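You operate a simulated robot arm through the tools that you are given. There is no shell and no other tool.

You are at the controls of a simulated robot arm. One attempt, no reset.

Task
Put things in order on the top of the blue edged bench. At the end: the cream rock (marked "LIMESTONE") from the top of the blue edged bench stands where the white teal capped bottle stood; the green capped vial stands where the cream rock stood; the white teal capped bottle is on the grey resin box; the purple stub from the top of the blue edged bench is on the teal carton (marked "TUBES"); whatever was shut is shut again. Leave all else as you found it, and nothing knocked over. Set down upright: teal capped bottle.

The check looks at the end state, three seconds after you hand in, the way a careful person would. Anything else that was tipped, shoved, dropped, spilled or broken makes it a failure.

Robot
A 6-joint arm with a two-finger parallel gripper, fixed in place. Base frame: the origin is on the floor under the middle of its stand, x ahead of it, y to its left, z up; the work surface is at about z = 760. Readings come in mm, degrees, newtons and seconds.
With the tool pointing down near the work surface it reaches from about 240 to 640 mm from the base axis. Its first joint turns from -66.0 to 66.0 degrees. Payload 2.7 kg.
The tool frame sits at the grasp point between the pads (the TCP): z along the fingers, y along the line on which they close. The tips reach 23 mm beyond it. The gripper opens to 94 mm. The fingers are 38 mm wide and 10 mm thick; the gripper's body (54 by 96 mm) begins 39 mm behind the TCP.
Orientation is told as [roll, pitch, yaw] about the base's x, y, z axes, in that order, counted from this pose: with the fingers straight down and closing along the base's y, the tool's x points along the base's -x, its y along +y and its z along -z.

Tools
- The arm moves only by the tool apply_moves. Its argument "increments" is text: rows parted by semicolons, each of 6 numbers parted by spaces: the shift along the tool's x, y, z in mm, then the turn, a rotation vector about the tool's x, y, z in degrees. In form: tx ty tz wx wy wz; .... A call has 1 to 20 rows; each row shifts and turns the commanded pose from where the row before left it, along the tool's axes as they then stand. "gripper" is the finger opening in mm, from 0 to 94, set as the call begins (left out, the last holds). Each row takes 0.2 s and may step no farther than 50 mm and 8.6 degrees from the row before; otherwise, or with a gripper value out of range, the whole call is refused. A pose out of reach is approached as far as the arm can. The call stops where the force on the tool passes 40 N (or 10 N more than at its start, if that is more) or the arm is blocked; 0.2 s more then pass. The fingers move at their own pace (about 45 mm/s each) and stop on an object; they squeeze with about 22 N. The grip force told is the motor's: it shows also when the fingers shut on nothing. Time passes only in rows, and 0.2 s behind the last, so rows that do not move let the fingers close. The reply holds the time, the measured pose of the TCP, the force on the tool along the base axes, the opening and the grip force, in the units named above and with some noise, with the torque about the TCP (base axes, N m) and any sound that the robot's microphone picked up.
- Cameras (640 x 400 px; columns grow to the right, rows downward): "scene" is fixed at [53.4, -417.7, 1406.3]; the picture's right is [0.93, -0.37, 0.00], its down [-0.21, -0.52, -0.83] and it looks along [0.31, 0.77, -0.56] (base axes); focal length 317 px, centre (320, 200). "wrist" rides on the gripper at [86, 16, -75] in the tool frame; the picture's right is [-0.18, 0.98, 0.00], its down [-0.58, -0.11, -0.81] and it looks along [-0.79, -0.15, 0.59] (tool axes); focal length 243 px, centre (320, 200). There is no depth. A picture from a camera that has moved, and an enlarged one, comes with that camera's place and axes in the base frame and with its lens.
- grab_frame(camera): a new picture of that camera. The clock stands still meanwhile.
- inspect(camera, box): a new picture of the part [left, top, right, bottom] of that camera's present view, enlarged. The clock stands still meanwhile.
- sign_off(): hands the job in; it is judged then, once.

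Places have to be worked out from the pictures, the camera data and where the tool is seen. Open the gripper and draw the arm clear of the work before you hand the job in, unless the task says otherwise.

The tools are called as name(argument=value, ...) on one line, values as JSON. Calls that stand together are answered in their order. apply_moves: Moves the arm, as the interface text tells. Its arguments: {"type":"object","properties":{"increments":{"type":"string"},"gripper":{"type":"number"}},"required":["increments"]} The other tools are called the same way: grab_frame (camera) takes a picture; inspect (camera, box) takes an enlarged picture of a part of a camera's view; sign_off () hands the job in.

At the start:

```text
time_s: 0.0
position: [356.0, 156.9, 1130.4]
ee_rot: [-0.1, -0.1, 0.0]
force: [-0.7, -0.4, 0.2]
torque: [0.0, -0.03, -0.02]
grip_width: 94.0
gripper_force: 0.0
```

scene: 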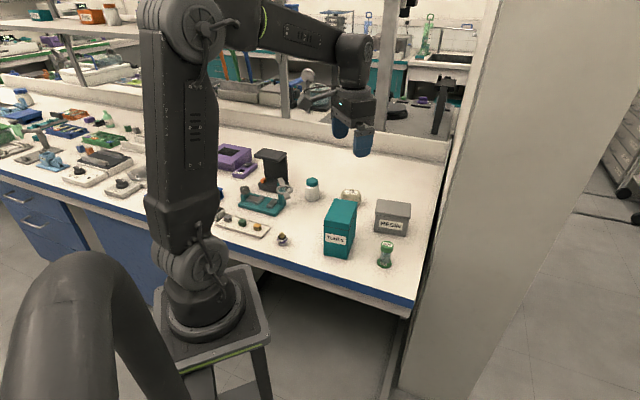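
wrist: 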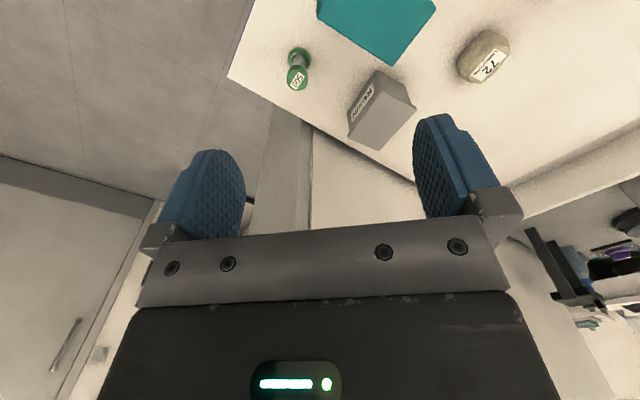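

I begin by looking closer at the bench area in the scene picture to identify the objects.

inspect(camera="scene", box=[200, 130, 440, 280])

inspect(camera="scene", box=[210, 170, 330, 250])

inspect(camera="scene", box=[310, 180, 430, 280])

inspect(camera="wrist", box=[220, 0, 640, 200])

```text
2.67 times, centred on (320, 205) of scene
camera zoom: at [53.4, -417.7, 1406.3], right [0.93, -0.37, 0.0], down [-0.21, -0.52, -0.83], along [0.31, 0.77, -0.56], focal length 846 px, centre (320, 187)
```

zoom: 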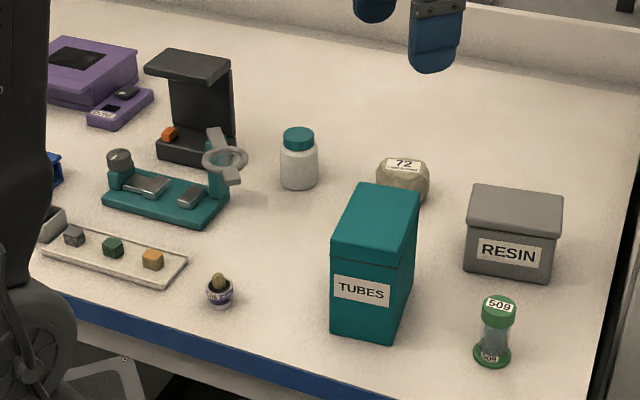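

```text
5.00 times, centred on (270, 210) of scene
camera zoom: at [53.4, -417.7, 1406.3], right [0.93, -0.37, 0.0], down [-0.21, -0.52, -0.83], along [0.31, 0.77, -0.56], focal length 1587 px, centre (570, 150)
```

zoom: 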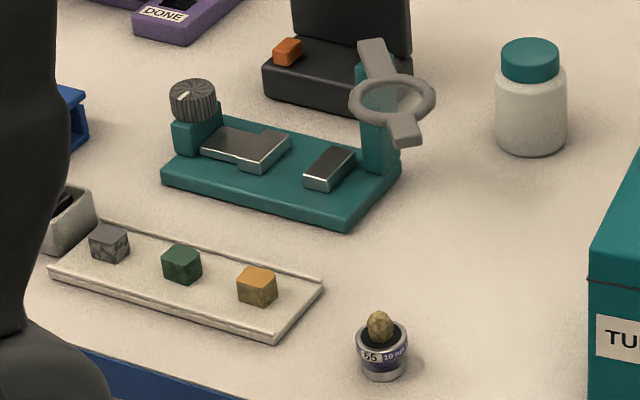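

```text
4.00 times, centred on (370, 230) of scene
camera zoom: at [53.4, -417.7, 1406.3], right [0.93, -0.37, 0.0], down [-0.21, -0.52, -0.83], along [0.31, 0.77, -0.56], focal length 1269 px, centre (120, 80)
```

zoom: 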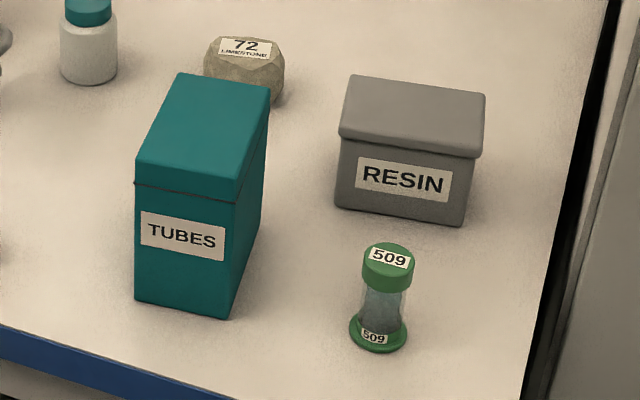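

```text
1.52 times, centred on (430, 100) of wrist
camera zoom: at [270.4, 172.8, 1205.2], right [0.18, 0.98, 0.0], down [0.58, -0.11, 0.81], along [0.79, -0.15, -0.59], focal length 370 px, centre (152, 352)
```

zoom: 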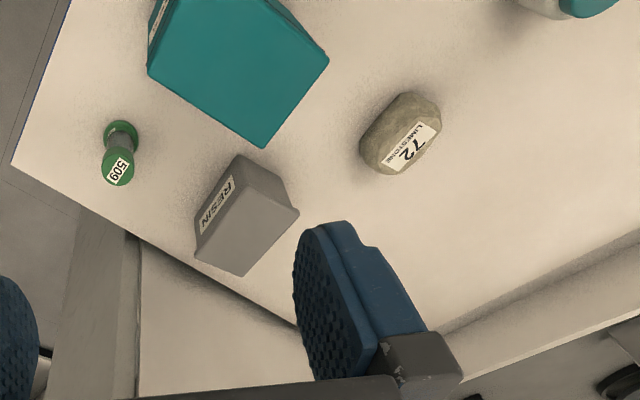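

The stub is the small purple-banded mount near (219, 299). The bottle is near (392, 502), the rock near (498, 402), the vial near (457, 108), the resin box around (560, 240) and the carton around (370, 220). I'll retract a little and turn the wrist camera toward the rock and bottle for a better survey.

apply_moves(increments="30.5 6.5 32.5 0 0 0; 30.5 6.5 32.5 0 0 0; 30.5 6.5 32.5 0 0 0; 30.5 6.5 32.5 0 0 0; 0 0 0 0 0 -7.5; 0 0 0 0 0 -7.5; 0 0 0 0 0 -7.5; 0 0 0 0 0 -7.5; 0 0 0 0 0 -7.5; 0 0 0 0 0 -7.5; 0 0 0 0 0 0", gripper=94)

grab_frame(camera="wrist")

grab_frame(camera="scene")

```text
time_s: 2.4
position: [235.2, 183.0, 999.5]
ee_rot: [0.0, -0.1, 45.1]
force: [0.0, 0.2, -0.8]
torque: [-0.03, 0.01, -0.01]
grip_width: 94.2
gripper_force: 0.0
```

```text
taken
camera wrist: at [162.7, 132.7, 1075.1], right [-0.57, 0.82, 0.0], down [0.49, 0.33, 0.81], along [0.67, 0.46, -0.59], focal length 243 px, centre (320, 200)
```

wrist: 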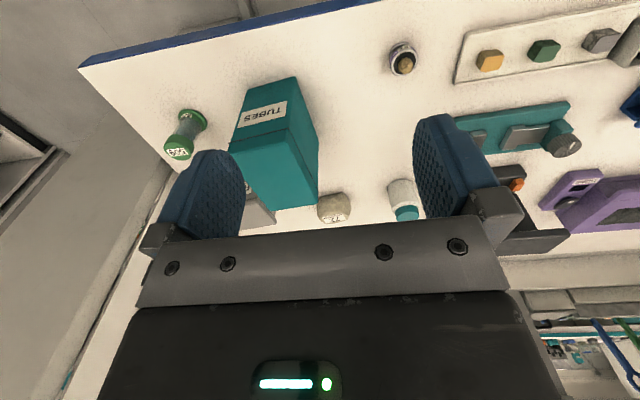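

```text
taken
```

scene: 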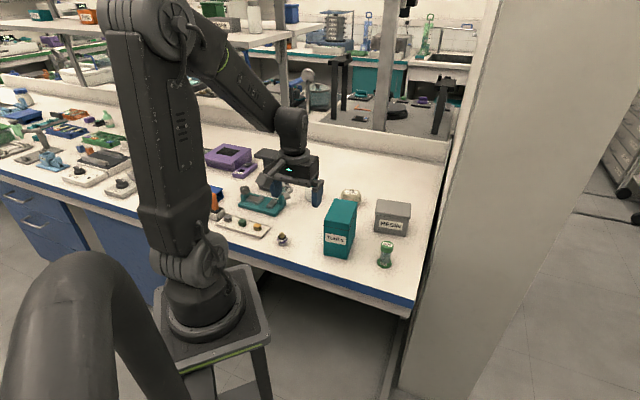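

The survey view shows bottle, rock, carton, stub and vial. I zoom in to measure each of them.

inspect(camera="wrist", box=[300, 150, 440, 240])

inspect(camera="wrist", box=[360, 20, 460, 90])

inspect(camera="wrist", box=[140, 60, 340, 240])

```text
4.44 times, centred on (370, 195) of wrist
camera zoom: at [162.7, 132.7, 1075.1], right [-0.57, 0.82, 0.0], down [0.49, 0.33, 0.81], along [0.67, 0.46, -0.59], focal length 1078 px, centre (98, 222)
```

zoom: 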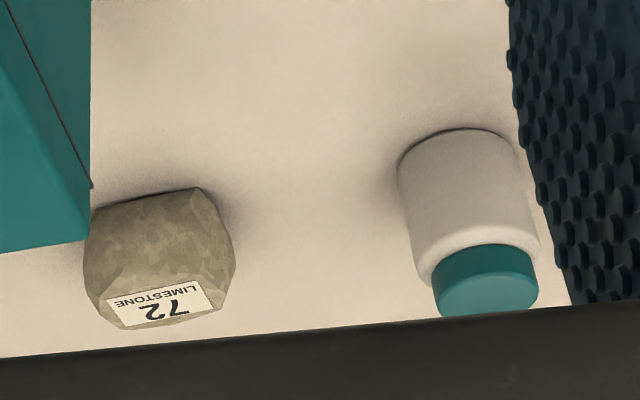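

```text
5.71 times, centred on (410, 55) of wrist
camera zoom: at [162.7, 132.7, 1075.1], right [-0.57, 0.82, 0.0], down [0.49, 0.33, 0.81], along [0.67, 0.46, -0.59], focal length 1386 px, centre (-194, 1029)
```

zoom: 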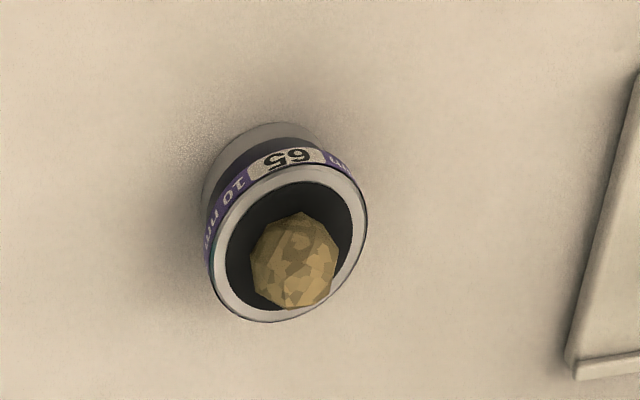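

```text
2.22 times, centred on (240, 150) of wrist
camera zoom: at [162.7, 132.7, 1075.1], right [-0.57, 0.82, 0.0], down [0.49, 0.33, 0.81], along [0.67, 0.46, -0.59], focal length 539 px, centre (498, 311)
```

zoom: 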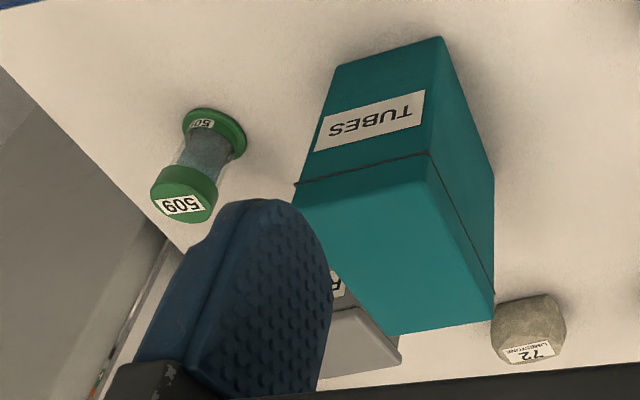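

Computed from the wrist view: bottle ≈ (384, 489), rock ≈ (499, 402), stub ≈ (215, 287), vial ≈ (454, 103), and the carton top at z≈886 centred near (374, 216). Next I fly to hover above the bottle at z≈950 and verify its place.

apply_moves(increments="-40.2 13.8 6.2 0 0 0; -40.2 13.8 6.2 0 0 0; -40.2 13.8 6.2 0 0 0; -40.2 13.8 6.2 0 0 0; -40.2 13.8 6.2 0 0 0; -40.2 13.8 6.2 0 0 0; -40.2 13.8 6.2 0 0 0; -40.2 13.8 6.2 0 0 0; 0 0 0 0 0 -6.9; 0 0 0 0 0 0", gripper=94)

grab_frame(camera="wrist")

grab_frame(camera="scene")

```text
time_s: 4.6
position: [383.0, 487.6, 950.9]
ee_rot: [0.0, 0.0, 52.0]
force: [-0.4, -0.7, -0.1]
torque: [-0.03, 0.01, -0.02]
grip_width: 93.9
gripper_force: 0.1
```

```text
taken
camera wrist: at [318.4, 430.0, 1025.8], right [-0.66, 0.75, 0.0], down [0.44, 0.39, 0.81], along [0.61, 0.53, -0.59], focal length 243 px, centre (320, 200)
```

wrist: 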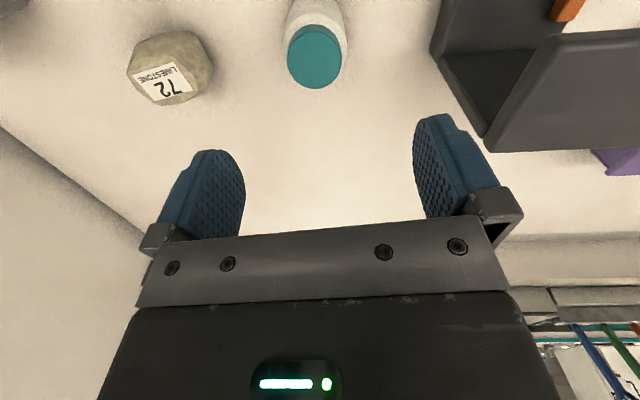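

```text
taken
```

scene: 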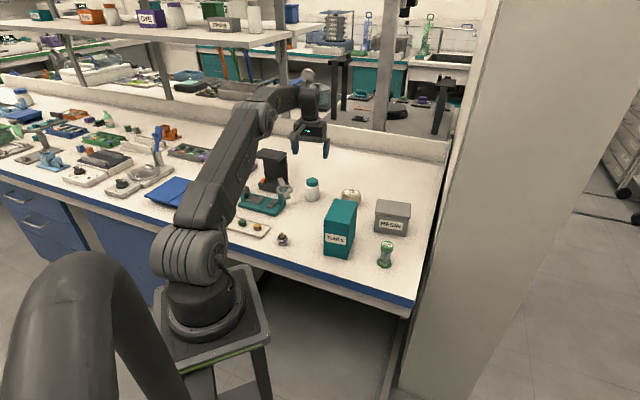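

The bottle is nearly beneath the tool. I zoom in to gauge the residual offset.

inspect(camera="wrist", box=[260, 0, 380, 100])

inspect(camera="wrist", box=[100, 0, 260, 120])

inspect(camera="scene", box=[270, 80, 430, 280])

```text
4.00 times, centred on (320, 50) of wrist
camera zoom: at [318.4, 430.0, 1025.8], right [-0.66, 0.75, 0.0], down [0.44, 0.39, 0.81], along [0.61, 0.53, -0.59], focal length 970 px, centre (320, 800)
```

zoom: 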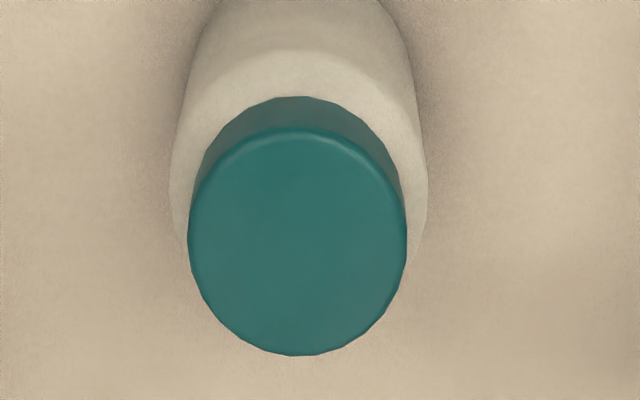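

```text
3.33 times, centred on (180, 60) of wrist
camera zoom: at [318.4, 430.0, 1025.8], right [-0.66, 0.75, 0.0], down [0.44, 0.39, 0.81], along [0.61, 0.53, -0.59], focal length 809 px, centre (787, 667)
```

zoom: 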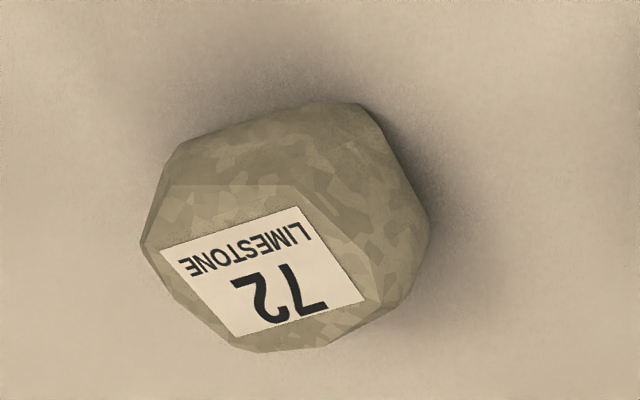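

```text
2.00 times, centred on (350, 180) of scene
camera zoom: at [53.4, -417.7, 1406.3], right [0.93, -0.37, 0.0], down [-0.21, -0.52, -0.83], along [0.31, 0.77, -0.56], focal length 635 px, centre (260, 240)
```

zoom: 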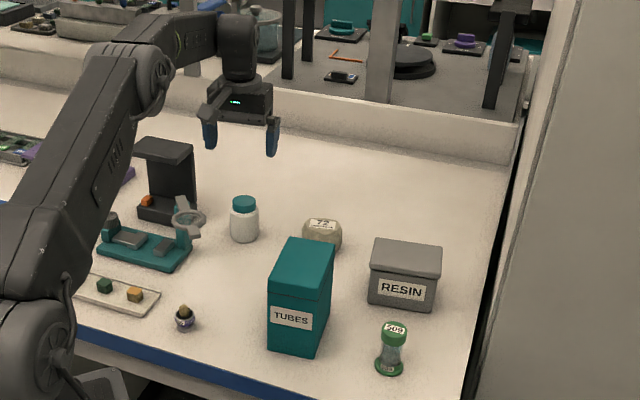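

Triangulating the cap puts the bottle at about (386, 485), with its top near z≈828. I shift 3 mm sideways and descend with open fingers to z≈798.

apply_moves(increments="0 -3.3 0 0 0 0; 0 0 40 0 0 0; 0 0 40 0 0 0; 0 0 30 0 0 0; 0 0 22 0 0 0; 0 0 20 0 0 0; 0 0 0 0 0 0", gripper=94)

grab_frame(camera="wrist")

inspect(camera="scene", box=[230, 100, 390, 240])

```text
time_s: 6.2
position: [386.7, 486.6, 797.1]
ee_rot: [-0.1, -0.1, 51.9]
force: [0.4, -0.1, 0.2]
torque: [0.01, 0.02, -0.02]
grip_width: 94.1
gripper_force: 0.1
```

```text
taken
camera wrist: at [320.7, 428.2, 873.4], right [-0.66, 0.75, 0.0], down [0.44, 0.39, 0.81], along [0.61, 0.53, -0.59], focal length 243 px, centre (320, 200)
```

wrist: 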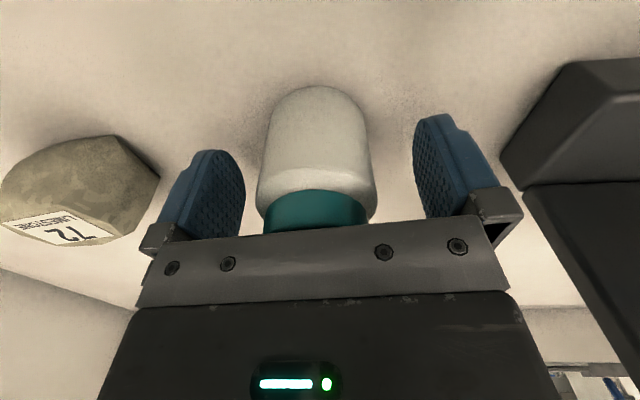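

```text
2.86 times, centred on (310, 170) of scene
camera zoom: at [53.4, -417.7, 1406.3], right [0.93, -0.37, 0.0], down [-0.21, -0.52, -0.83], along [0.31, 0.77, -0.56], focal length 907 px, centre (349, 286)
```

zoom: 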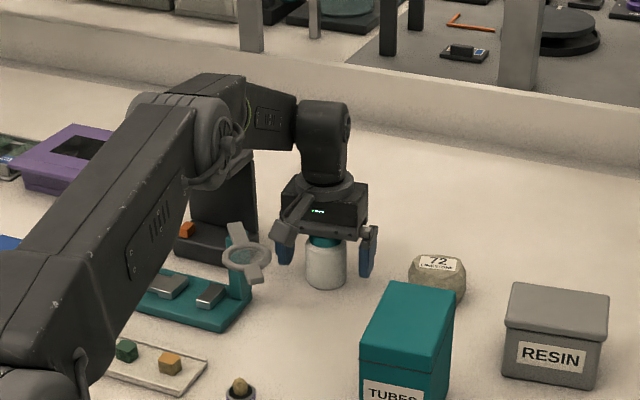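

The bottle sits well centred between the pads with no contact. I close the gripper.

apply_moves(increments="0 0 0 0 0 0; 0 0 0 0 0 0; 0 0 0 0 0 0; 0 0 0 0 0 0; 0 0 0 0 0 0", gripper=40)

grab_frame(camera="wrist")

```text
time_s: 7.4
position: [385.9, 487.0, 798.8]
ee_rot: [-0.1, 0.0, 51.9]
force: [1.4, 0.2, 0.1]
torque: [-0.01, 0.0, 0.02]
grip_width: 51.1
gripper_force: 22.2
```

```text
taken
camera wrist: at [320.8, 428.2, 873.7], right [-0.66, 0.75, 0.0], down [0.44, 0.39, 0.81], along [0.61, 0.53, -0.59], focal length 243 px, centre (320, 200)
```

wrist: 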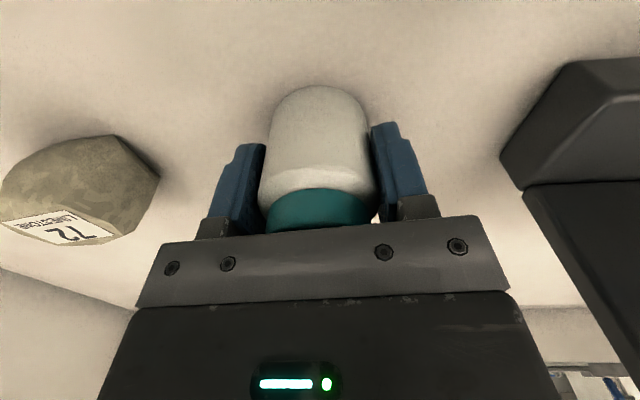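

The bottle is held (51 mm). I lift it straight up to about z=1000 and carry it to a viewing spot just short of the resin box, well above the carton.

apply_moves(increments="0 0 -10 0 0 0; 0 0 -30 0 0 0; 0 0 -40 0 0 0; 0 0 -40 0 0 0; 0 0 -40 0 0 0; 0 0 -40 0 0 0; 20.9 -34.5 0 0 0 0; 20.9 -34.5 0 0 0 0; 20.9 -34.5 0 0 0 0; 20.9 -34.5 0 0 0 0; 20.9 -34.5 0 0 0 0; 20.9 -34.5 0 0 0 0; 20.9 -34.5 0 0 0 0; 20.9 -34.5 0 0 0 0; 0 0 0 0 0 0", gripper=40)

grab_frame(camera="wrist")

grab_frame(camera="scene")

```text
time_s: 10.6
position: [500.1, 184.4, 998.5]
ee_rot: [-0.1, -0.1, 51.8]
force: [0.1, 0.8, -1.7]
torque: [-0.01, -0.01, -0.02]
grip_width: 51.2
gripper_force: 22.0
```

```text
taken
camera wrist: at [434.6, 126.0, 1074.1], right [-0.66, 0.75, 0.0], down [0.44, 0.39, 0.81], along [0.61, 0.53, -0.59], focal length 243 px, centre (320, 200)
```

wrist: 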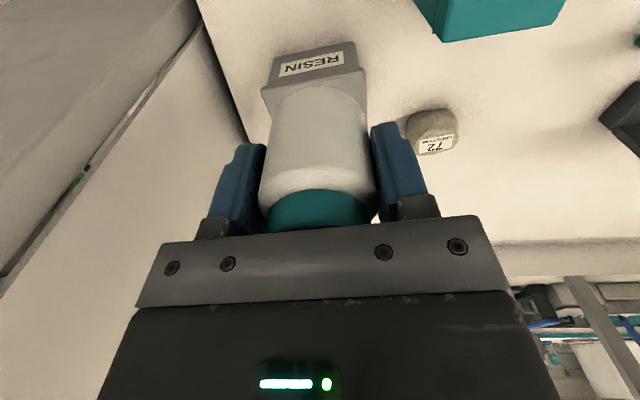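

```text
taken
```

scene: 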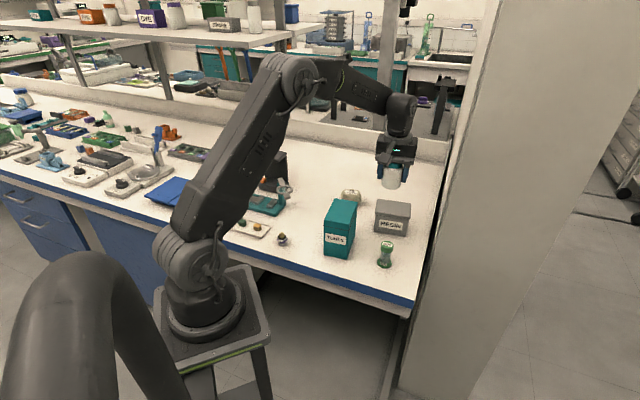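

The front-bottom corners of the resin box come out at about (497, 234) and (572, 176). I zoom in to measure its height and depth.

inspect(camera="wrist", box=[240, 20, 400, 120])

inspect(camera="scene", box=[350, 170, 430, 270])

```text
4.00 times, centred on (320, 70) of wrist
camera zoom: at [434.6, 126.0, 1074.1], right [-0.66, 0.75, 0.0], down [0.44, 0.39, 0.81], along [0.61, 0.53, -0.59], focal length 970 px, centre (320, 720)
```

zoom: 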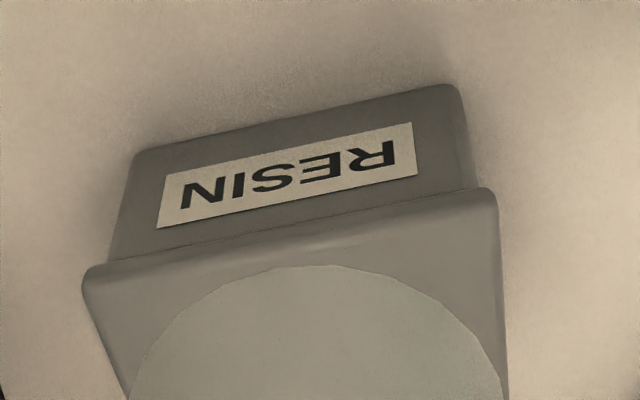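

```text
4.00 times, centred on (390, 220) of scene
camera zoom: at [53.4, -417.7, 1406.3], right [0.93, -0.37, 0.0], down [-0.21, -0.52, -0.83], along [0.31, 0.77, -0.56], focal length 1269 px, centre (40, 120)
```

zoom: 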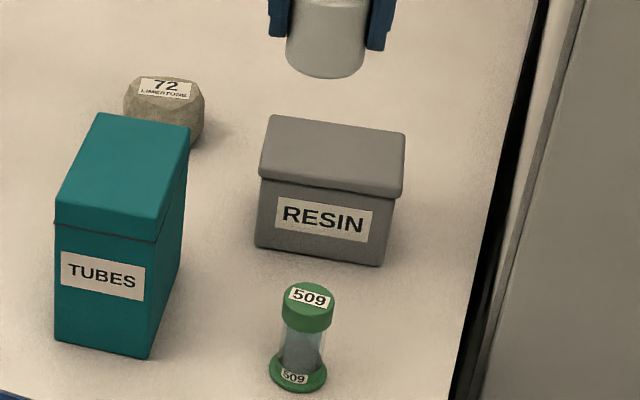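

I zoom more strongly on the box in the scene view to fix the lid-top height.

inspect(camera="scene", box=[370, 190, 418, 240])

inspect(camera="scene", box=[370, 140, 440, 210])

```text
8.00 times, centred on (394, 215) of scene
camera zoom: at [53.4, -417.7, 1406.3], right [0.93, -0.37, 0.0], down [-0.21, -0.52, -0.83], along [0.31, 0.77, -0.56], focal length 2539 px, centre (-272, 80)
```

zoom: 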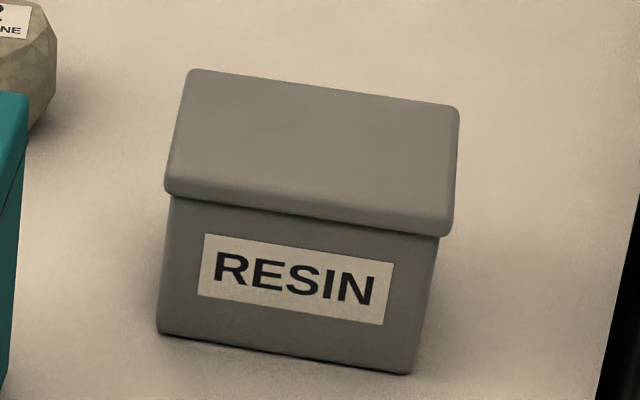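

```text
5.71 times, centred on (405, 175) of scene
camera zoom: at [53.4, -417.7, 1406.3], right [0.93, -0.37, 0.0], down [-0.21, -0.52, -0.83], along [0.31, 0.77, -0.56], focal length 1813 px, centre (-166, 343)
```

zoom: 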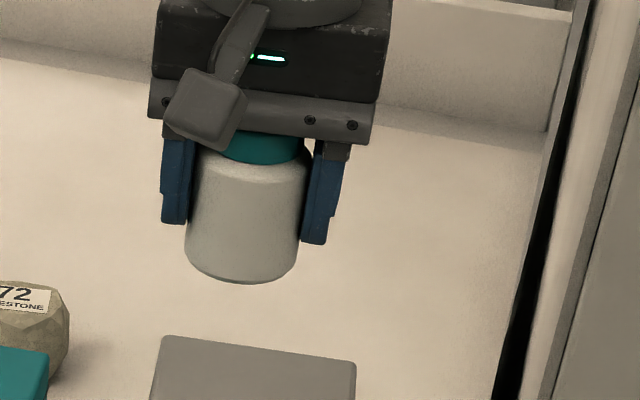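

The lid top looks to be about z≈840–846 with its centre near (553, 228). I move over it and lower the bottle until its base is some 12 mm above the lid.

apply_moves(increments="-33.2 -7.2 0 0 0 0; -33.2 -7.2 0 0 0 0; 0 0 35 0 0 0; 0 0 35 0 0 0; 0 0 30 0 0 0; 0 0 0 0 0 0", gripper=40)

grab_frame(camera="wrist")

inspect(camera="scene", box=[350, 150, 440, 240])

```text
time_s: 12.0
position: [553.2, 226.7, 898.5]
ee_rot: [-0.1, -0.1, 52.0]
force: [0.3, 0.2, -2.6]
torque: [0.0, -0.02, -0.04]
grip_width: 51.2
gripper_force: 22.3
```

```text
taken
camera wrist: at [488.0, 169.0, 973.1], right [-0.66, 0.75, 0.0], down [0.44, 0.39, 0.81], along [0.61, 0.53, -0.59], focal length 243 px, centre (320, 200)
```

wrist: 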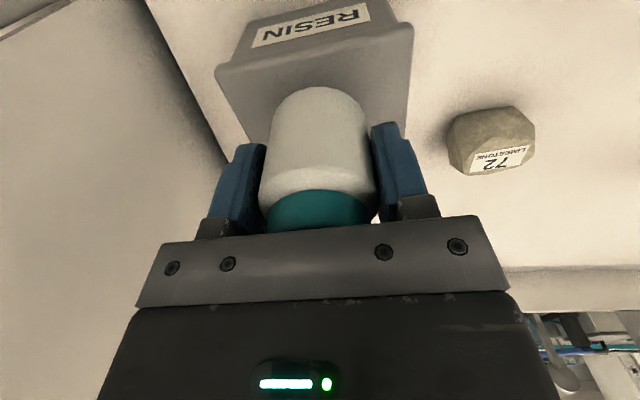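

```text
4.44 times, centred on (395, 195) of scene
camera zoom: at [53.4, -417.7, 1406.3], right [0.93, -0.37, 0.0], down [-0.21, -0.52, -0.83], along [0.31, 0.77, -0.56], focal length 1410 px, centre (-13, 222)
```

zoom: 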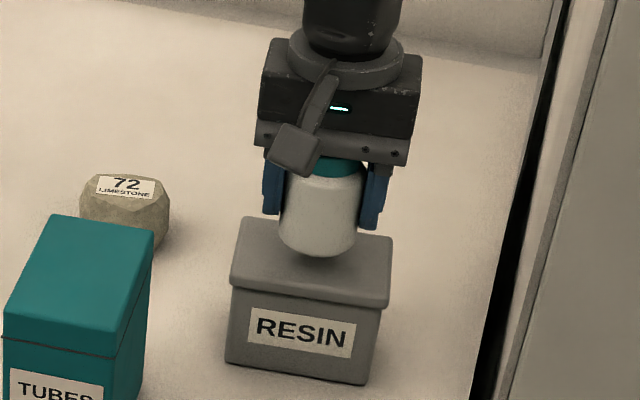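

The bottle is over the middle of the lid with a small gap below. I lower it in small steps while watching the force.

apply_moves(increments="0 0 3 0 0 0; 0 0 3 0 0 0; 0 0 2 0 0 0; 0 0 0 0 0 0", gripper=40)

inspect(camera="scene", box=[370, 180, 420, 240])

```text
time_s: 13.0
position: [552.3, 228.0, 891.5]
ee_rot: [-0.1, -0.1, 51.9]
force: [0.0, 0.2, -1.1]
torque: [-0.02, 0.0, -0.01]
grip_width: 51.0
gripper_force: 21.7
```

```text
6.67 times, centred on (395, 210) of scene
camera zoom: at [53.4, -417.7, 1406.3], right [0.93, -0.37, 0.0], down [-0.21, -0.52, -0.83], along [0.31, 0.77, -0.56], focal length 2116 px, centre (-180, 133)
```

zoom: 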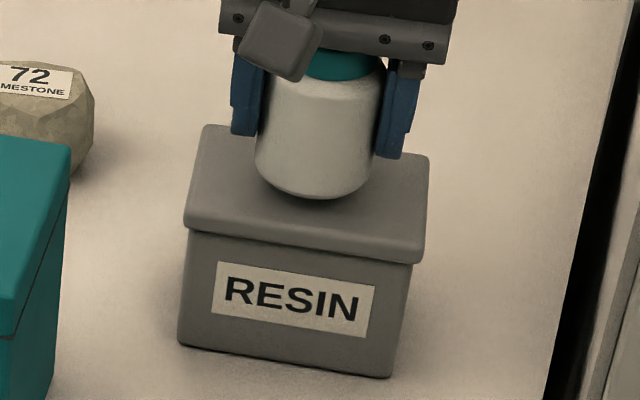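

Not yet in contact; I continue in finer steps.

apply_moves(increments="0 0 1.5 0 0 0; 0 0 1.5 0 0 0; 0 0 0 0 0 0", gripper=40)

apply_moves(increments="0 0 1.5 0 0 0; 0 0 0 0 0 0", gripper=40)

```text
time_s: 13.8
position: [552.9, 227.9, 888.2]
ee_rot: [-0.1, -0.1, 51.9]
force: [-0.1, 0.2, -1.7]
torque: [-0.02, -0.01, -0.01]
grip_width: 51.0
gripper_force: 21.8
```

```text
time_s: 14.4
position: [553.3, 226.8, 885.2]
ee_rot: [0.0, 0.0, 51.8]
force: [-0.2, -0.4, -1.7]
torque: [0.02, 0.03, 0.01]
grip_width: 51.2
gripper_force: 22.1
```

Force is still only the bottle's weight at z≈886. I keep going in 1.5 mm steps.

apply_moves(increments="0 0 1.5 0 0 0; 0 0 0 0 0 0", gripper=40)

apply_moves(increments="0 0 1.5 0 0 0; 0 0 0 0 0 0", gripper=40)

inspect(camera="scene", box=[370, 180, 420, 240])

```text
time_s: 15.0
position: [553.3, 227.1, 882.9]
ee_rot: [-0.1, 0.0, 51.9]
force: [-0.4, 0.3, -1.6]
torque: [0.0, -0.02, 0.0]
grip_width: 51.0
gripper_force: 22.6
```

```text
time_s: 15.6
position: [553.6, 227.9, 883.8]
ee_rot: [-0.2, 0.0, 51.9]
force: [0.2, -0.8, -2.0]
torque: [0.01, 0.01, 0.01]
grip_width: 51.0
gripper_force: 22.0
```

```text
6.67 times, centred on (395, 210) of scene
camera zoom: at [53.4, -417.7, 1406.3], right [0.93, -0.37, 0.0], down [-0.21, -0.52, -0.83], along [0.31, 0.77, -0.56], focal length 2116 px, centre (-180, 133)
```

zoom: 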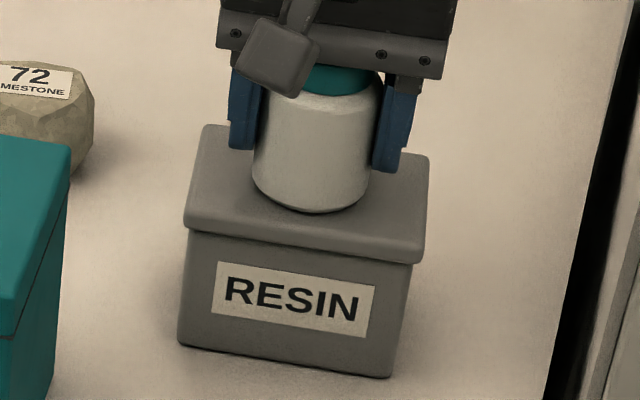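

Still free. I continue downward gently.

apply_moves(increments="0 0 1.5 0 0 0; 0 0 0 0 0 0", gripper=40)

apply_moves(increments="0 0 1.5 0 0 0; 0 0 0 0 0 0", gripper=40)

inspect(camera="scene", box=[380, 190, 415, 230])

```text
time_s: 16.2
position: [553.2, 229.1, 881.8]
ee_rot: [-0.1, -0.1, 51.9]
force: [0.9, 0.2, -0.9]
torque: [0.0, -0.01, 0.01]
grip_width: 51.1
gripper_force: 22.0
```

```text
time_s: 16.8
position: [553.4, 227.9, 880.0]
ee_rot: [0.0, 0.0, 52.0]
force: [-0.4, -0.3, 2.3]
torque: [0.03, 0.13, -0.01]
grip_width: 51.0
gripper_force: 22.2
```

```text
10.00 times, centred on (398, 210) of scene
camera zoom: at [53.4, -417.7, 1406.3], right [0.93, -0.37, 0.0], down [-0.21, -0.52, -0.83], along [0.31, 0.77, -0.56], focal length 3173 px, centre (-455, 100)
```

zoom: 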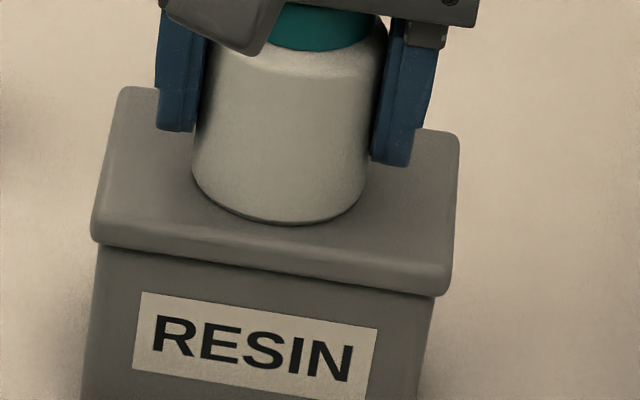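

Contact: the vertical force flipped to +2.3 N at z≈880 (lid top ≈841). I open the fingers and check that the bottle stands.

apply_moves(increments="0 0 0 0 0 0; 0 0 0 0 0 0; 0 0 0 0 0 0; 0 0 0 0 0 0", gripper=90)

grab_frame(camera="wrist")

inspect(camera="scene", box=[370, 180, 420, 240])

```text
time_s: 17.8
position: [553.0, 228.4, 880.5]
ee_rot: [-0.1, -0.1, 51.8]
force: [0.1, 0.7, 0.0]
torque: [-0.01, 0.0, 0.0]
grip_width: 89.9
gripper_force: 0.1
```

```text
taken
camera wrist: at [487.1, 169.3, 955.3], right [-0.66, 0.75, 0.0], down [0.44, 0.39, 0.81], along [0.61, 0.53, -0.59], focal length 243 px, centre (320, 200)
```

wrist: 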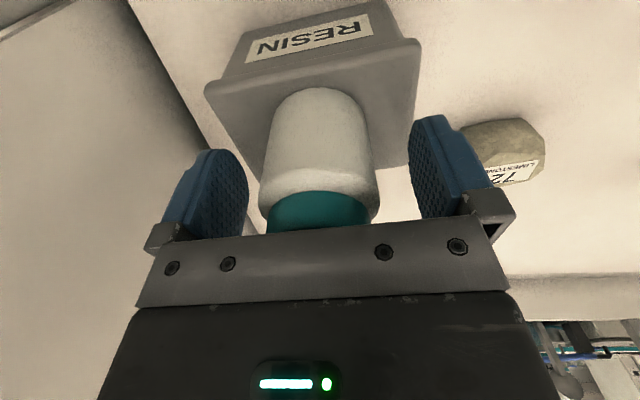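

```text
6.67 times, centred on (395, 210) of scene
camera zoom: at [53.4, -417.7, 1406.3], right [0.93, -0.37, 0.0], down [-0.21, -0.52, -0.83], along [0.31, 0.77, -0.56], focal length 2116 px, centre (-180, 133)
```

zoom: 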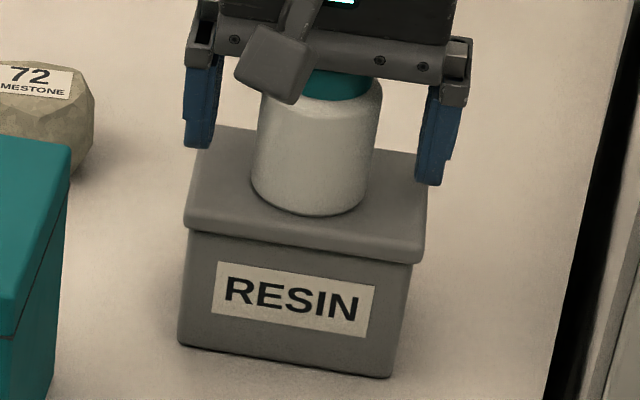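

The bottle stands upright on the lid and is released. I rise straight up and go to hover over the rock, turning to yaw 39°.

apply_moves(increments="0 0 -20 0 0 0; 0 0 -35 0 0 0; 0 0 -35 0 0 0; 0 0 -30 0 0 0; -25.3 37 0 0 0 0; -25.3 37 0 0 0 0; -25.3 37 0 0 0 0; -25.3 37 0 0 0 0; 0 0 0 0 0 6.5; 0 0 0 0 0 6.5; 0 0 30 0 0 0; 0 0 20 0 0 0; 0 0 0 0 0 0", gripper=94)

grab_frame(camera="wrist")

inspect(camera="wrist", box=[240, 0, 400, 110])

inspect(camera="scene", box=[200, 80, 440, 280])

```text
time_s: 20.6
position: [494.3, 394.1, 948.6]
ee_rot: [0.0, -0.1, 39.0]
force: [-0.3, 0.2, 0.2]
torque: [0.02, -0.04, 0.01]
grip_width: 94.2
gripper_force: 0.1
out of reach, approached as far as the arm can: row 8
```

```text
taken
camera wrist: at [417.6, 352.2, 1023.8], right [-0.47, 0.88, 0.0], down [0.52, 0.28, 0.81], along [0.71, 0.38, -0.59], focal length 243 px, centre (320, 200)
```

wrist: 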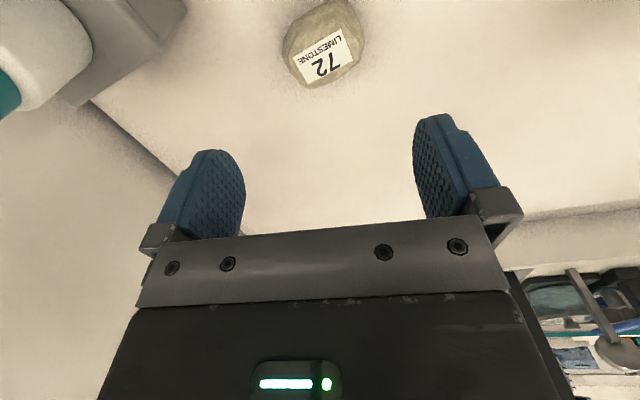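

```text
3.64 times, centred on (320, 55) of wrist
camera zoom: at [417.6, 352.2, 1023.8], right [-0.47, 0.88, 0.0], down [0.52, 0.28, 0.81], along [0.71, 0.38, -0.59], focal length 882 px, centre (320, 727)
```

zoom: 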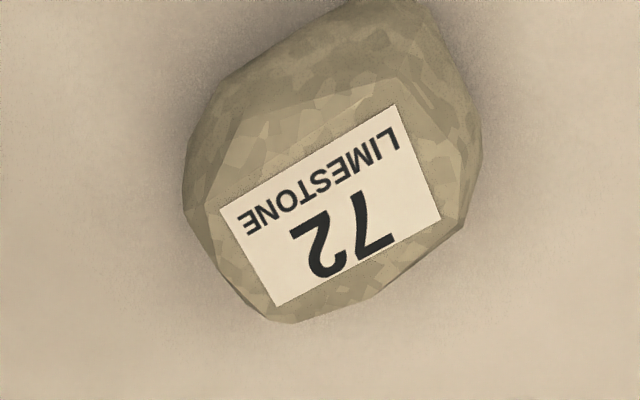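

```text
2.00 times, centred on (320, 180) of scene
camera zoom: at [53.4, -417.7, 1406.3], right [0.93, -0.37, 0.0], down [-0.21, -0.52, -0.83], along [0.31, 0.77, -0.56], focal length 635 px, centre (320, 240)
```

zoom: 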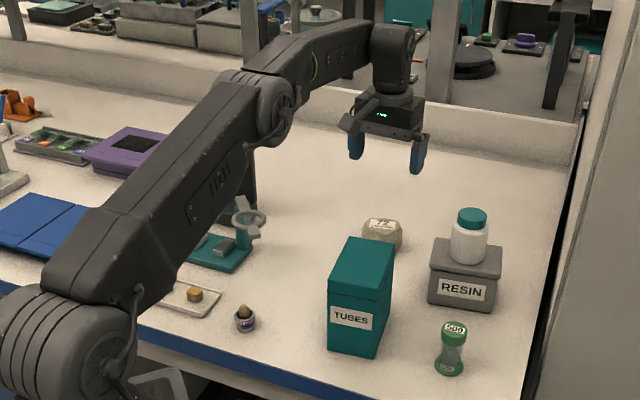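

The rock's top label is at about (497, 398, 809), about 6 mm further out than the tool, which had hit its reach limit at height. I lower to z≈880 and extend outward slightly to see what is reachable.

apply_moves(increments="0 0 35 0 0 0; 0 0 35 0 0 0; -5.5 2 0 0 0 0; 0 0 0 0 0 0", gripper=94)

grab_frame(camera="wrist")

inspect(camera="wrist", box=[160, 0, 480, 220])

```text
time_s: 21.6
position: [497.0, 401.1, 879.0]
ee_rot: [0.0, -0.1, 38.9]
force: [-0.5, -0.7, -0.1]
torque: [0.0, 0.02, 0.0]
grip_width: 93.9
gripper_force: 0.0
```

```text
taken
camera wrist: at [420.9, 357.7, 953.6], right [-0.47, 0.88, 0.0], down [0.52, 0.28, 0.81], along [0.71, 0.38, -0.59], focal length 243 px, centre (320, 200)
```

wrist: 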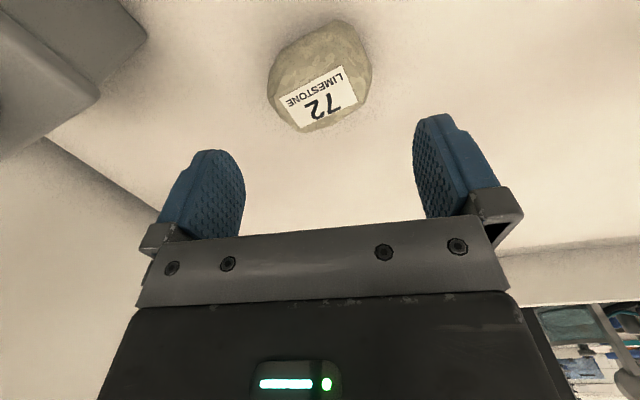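

```text
1.82 times, centred on (320, 110) of wrist
camera zoom: at [420.9, 357.7, 953.6], right [-0.47, 0.88, 0.0], down [0.52, 0.28, 0.81], along [0.71, 0.38, -0.59], focal length 441 px, centre (320, 364)
```

zoom: 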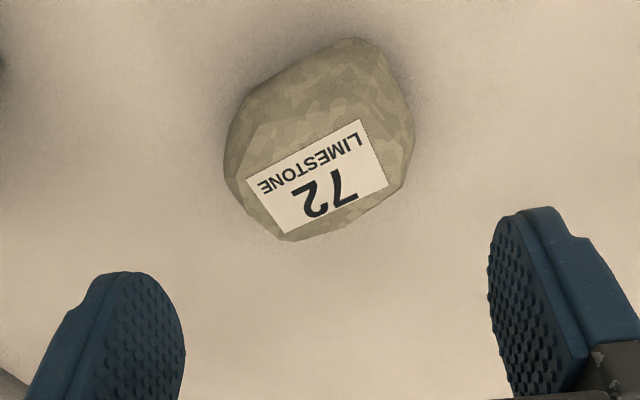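

The rock now sits centred below the tool (columns 267–372, centre 320, matching rows). I descend to z≈788 around it.

apply_moves(increments="0 0 30 0 0 0; 0 0 30 0 0 0; 0 0 20 0 0 0; 0 0 11 0 0 0; 0 0 0 0 0 0", gripper=94)

grab_frame(camera="wrist")

inspect(camera="scene", box=[290, 110, 420, 230])

```text
time_s: 22.8
position: [498.0, 400.6, 788.7]
ee_rot: [-0.2, -0.1, 38.9]
force: [0.7, -0.1, 0.5]
torque: [0.0, -0.03, 0.0]
grip_width: 93.9
gripper_force: 0.1
```

```text
taken
camera wrist: at [420.6, 357.5, 863.3], right [-0.47, 0.88, 0.0], down [0.52, 0.28, 0.81], along [0.71, 0.38, -0.59], focal length 243 px, centre (320, 200)
```

wrist: 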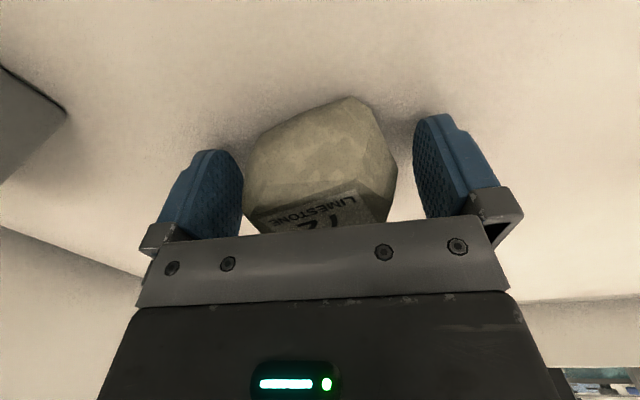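

```text
3.33 times, centred on (355, 170) of scene
camera zoom: at [53.4, -417.7, 1406.3], right [0.93, -0.37, 0.0], down [-0.21, -0.52, -0.83], along [0.31, 0.77, -0.56], focal length 1058 px, centre (203, 300)
```

zoom: 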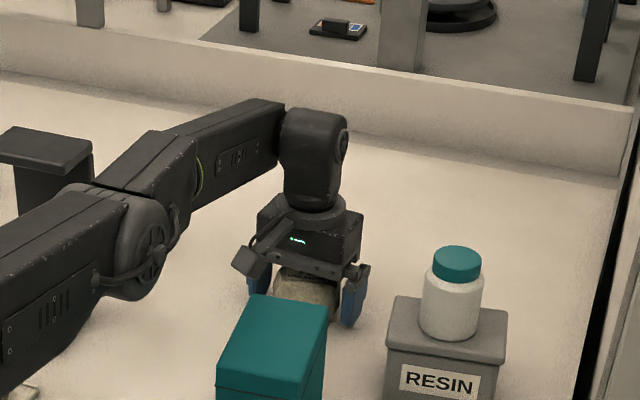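

The rock is between the pads with no contact force. I close the gripper on it.

apply_moves(increments="0 0 0 0 0 0; 0 0 0 0 0 0; 0 0 0 0 0 0; 0 0 0 0 0 0; 0 0 0 0 0 0", gripper=50)

grab_frame(camera="wrist")

```text
time_s: 24.0
position: [497.8, 398.7, 788.0]
ee_rot: [0.0, -0.1, 38.9]
force: [0.5, -0.8, 0.2]
torque: [-0.07, -0.07, 0.02]
grip_width: 72.7
gripper_force: 22.2
```

```text
taken
camera wrist: at [420.6, 357.5, 863.3], right [-0.47, 0.88, 0.0], down [0.52, 0.28, 0.81], along [0.71, 0.38, -0.59], focal length 243 px, centre (320, 200)
```

wrist: 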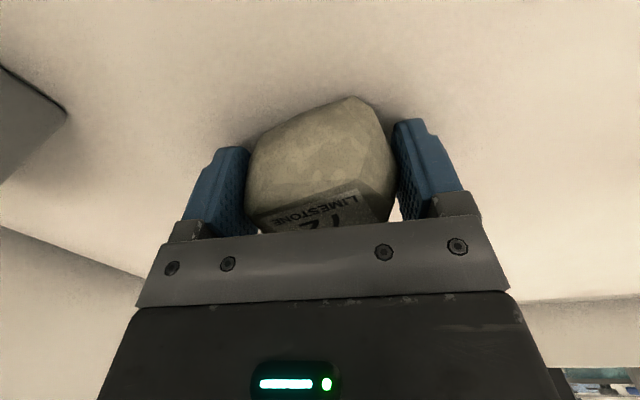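

The rock is gripped at 72.7 mm. I lift it 15 mm first to confirm the hold before travelling.

apply_moves(increments="0 0 -5 0 0 0; 0 0 -10 0 0 0; 0 0 0 0 0 0", gripper=50)

grab_frame(camera="wrist")

```text
time_s: 24.8
position: [498.0, 400.5, 802.2]
ee_rot: [0.0, 0.1, 39.0]
force: [-0.4, 0.0, -2.7]
torque: [-0.01, -0.02, -0.01]
grip_width: 72.2
gripper_force: 21.9
```

```text
taken
camera wrist: at [421.0, 357.8, 877.9], right [-0.47, 0.88, 0.0], down [0.52, 0.28, 0.81], along [0.71, 0.38, -0.59], focal length 243 px, centre (320, 200)
```

wrist: 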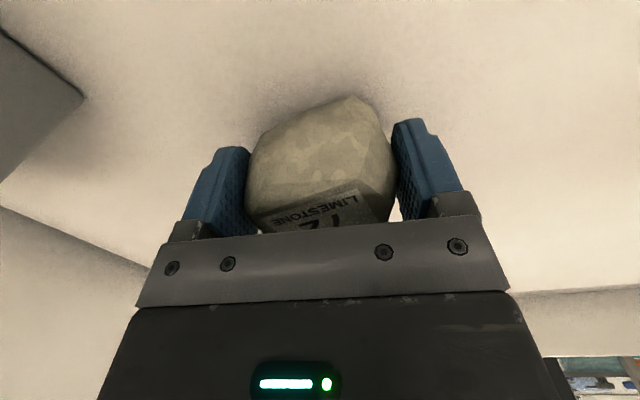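

The hold is firm (≈3 N). I lift further and carry the rock to the bottle's former place, keeping its orientation.

apply_moves(increments="0 0 -30 0 0 0; 0 0 -28 0 0 0; 7.6 34.4 0 0 0 0; 7.6 34.4 0 0 0 0; 7.6 34.4 0 0 0 0; 7.7 34.3 0 0 0 0; 0 0 0 0 0 0; 0 0 30 0 0 0; 0 0 28 0 0 0; 0 0 0 0 0 0", gripper=50)

grab_frame(camera="wrist")

inspect(camera="scene", box=[230, 100, 390, 240])

```text
time_s: 27.0
position: [388.2, 489.4, 801.7]
ee_rot: [-0.1, -0.1, 38.8]
force: [0.1, -0.2, -3.1]
torque: [0.0, -0.02, -0.03]
grip_width: 72.4
gripper_force: 22.8
```

```text
taken
camera wrist: at [310.9, 445.8, 877.6], right [-0.47, 0.88, 0.0], down [0.52, 0.28, 0.81], along [0.71, 0.38, -0.59], focal length 243 px, centre (320, 200)
```

wrist: 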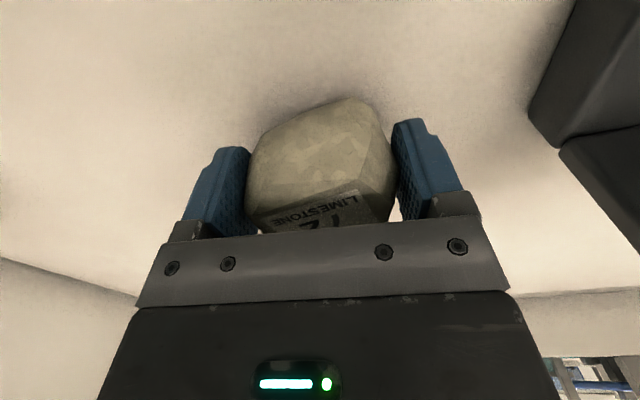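

```text
2.86 times, centred on (310, 170) of scene
camera zoom: at [53.5, -417.7, 1406.3], right [0.93, -0.37, 0.0], down [-0.21, -0.52, -0.83], along [0.31, 0.77, -0.56], focal length 907 px, centre (349, 286)
```

zoom: 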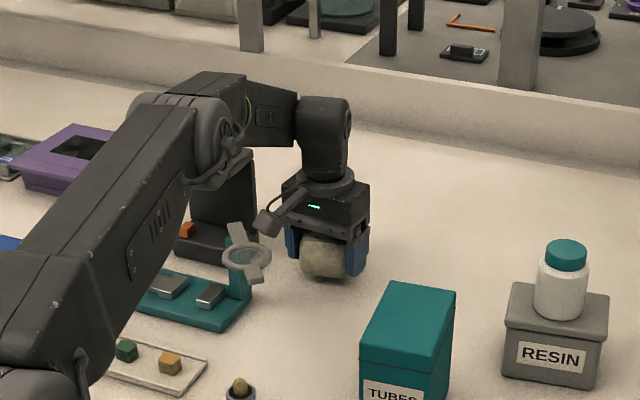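

The rock hangs over the bottle's former spot, about 14 mm up. I lower it in small steps until contact.

apply_moves(increments="0 0 5 0 0 0; 0 0 4 0 0 0; 0 0 3 0 0 0; 0 0 0 0 0 0", gripper=50)

apply_moves(increments="0 0 1 0 0 0; 0 0 0 0 0 0", gripper=50)

apply_moves(increments="0 0 1 0 0 0; 0 0 0 0 0 0", gripper=50)

```text
time_s: 28.0
position: [387.8, 488.0, 790.2]
ee_rot: [0.0, -0.1, 39.0]
force: [-0.4, 0.4, -3.2]
torque: [0.03, -0.03, 0.03]
grip_width: 72.6
gripper_force: 22.0
```

```text
time_s: 28.6
position: [386.9, 487.5, 789.4]
ee_rot: [-0.1, -0.1, 38.9]
force: [0.1, 0.8, -2.8]
torque: [0.03, 0.0, 0.03]
grip_width: 72.2
gripper_force: 22.0
```

```text
time_s: 29.2
position: [387.3, 487.0, 789.1]
ee_rot: [0.0, -0.1, 38.9]
force: [-0.5, -0.5, -3.6]
torque: [-0.02, -0.01, -0.02]
grip_width: 72.4
gripper_force: 22.1
```

No contact yet at z≈788.5. I go down another millimetre or two.

apply_moves(increments="0 0 1 0 0 0; 0 0 0 0 0 0", gripper=50)

apply_moves(increments="0 0 0.7 0 0 0; 0 0 0 0 0 0", gripper=50)

grab_frame(camera="wrist")

```text
time_s: 29.8
position: [387.7, 487.7, 788.1]
ee_rot: [-0.1, -0.1, 38.8]
force: [-0.8, -1.0, -1.2]
torque: [-0.12, -0.03, 0.0]
grip_width: 72.3
gripper_force: 22.0
```

```text
time_s: 30.4
position: [387.6, 487.6, 787.8]
ee_rot: [0.0, -0.3, 38.9]
force: [-3.3, -2.2, 8.0]
torque: [-0.4, -0.05, -0.12]
grip_width: 72.4
gripper_force: 21.7
```

```text
taken
camera wrist: at [310.6, 445.6, 863.3], right [-0.47, 0.88, 0.0], down [0.52, 0.28, 0.81], along [0.71, 0.38, -0.59], focal length 243 px, centre (320, 200)
```

wrist: 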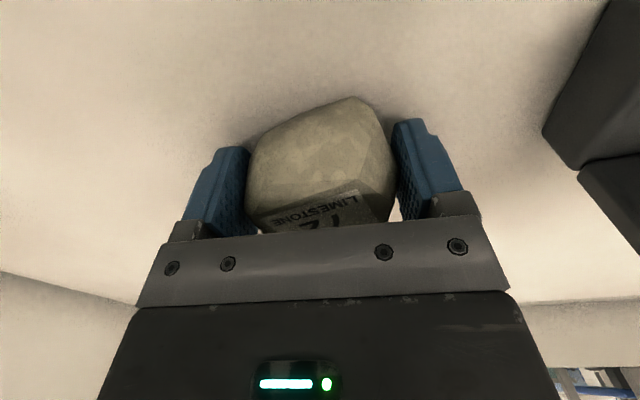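

Contact is clear (+8 N vertical), and the camera height equals the value at pick-up, so the rock is on the surface. I release it.

apply_moves(increments="0 0 0 0 0 0; 0 0 0 0 0 0; 0 0 0 0 0 0", gripper=94)

grab_frame(camera="wrist")

inspect(camera="scene", box=[230, 100, 390, 240])

```text
time_s: 31.2
position: [387.0, 487.3, 785.6]
ee_rot: [0.1, -0.1, 38.9]
force: [-0.6, -0.2, 0.1]
torque: [-0.02, 0.01, -0.02]
grip_width: 93.9
gripper_force: 0.1
```

```text
taken
camera wrist: at [310.6, 445.3, 862.3], right [-0.47, 0.88, 0.0], down [0.52, 0.28, 0.81], along [0.71, 0.38, -0.59], focal length 243 px, centre (320, 200)
```

wrist: 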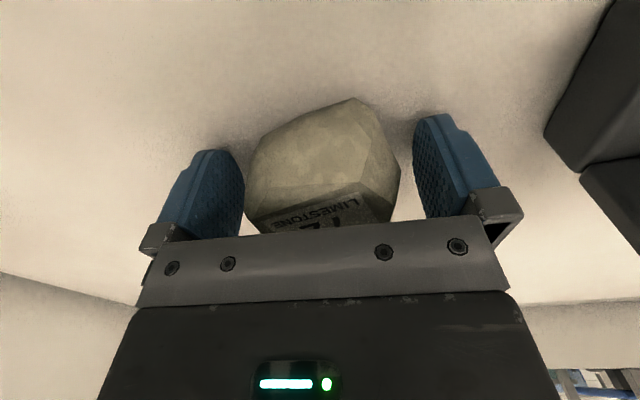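

```text
2.86 times, centred on (310, 170) of scene
camera zoom: at [53.4, -417.7, 1406.3], right [0.93, -0.37, 0.0], down [-0.21, -0.52, -0.83], along [0.31, 0.77, -0.56], focal length 907 px, centre (349, 286)
```

zoom: 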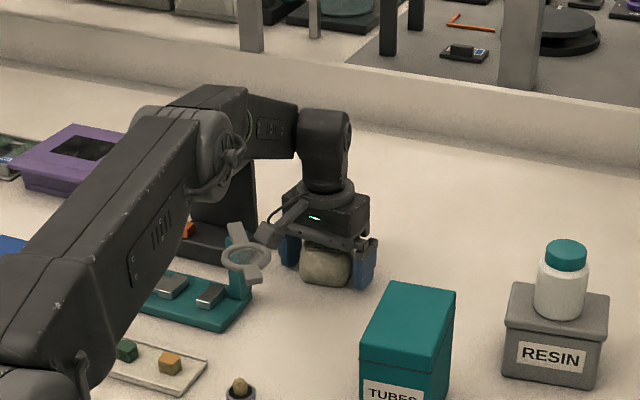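

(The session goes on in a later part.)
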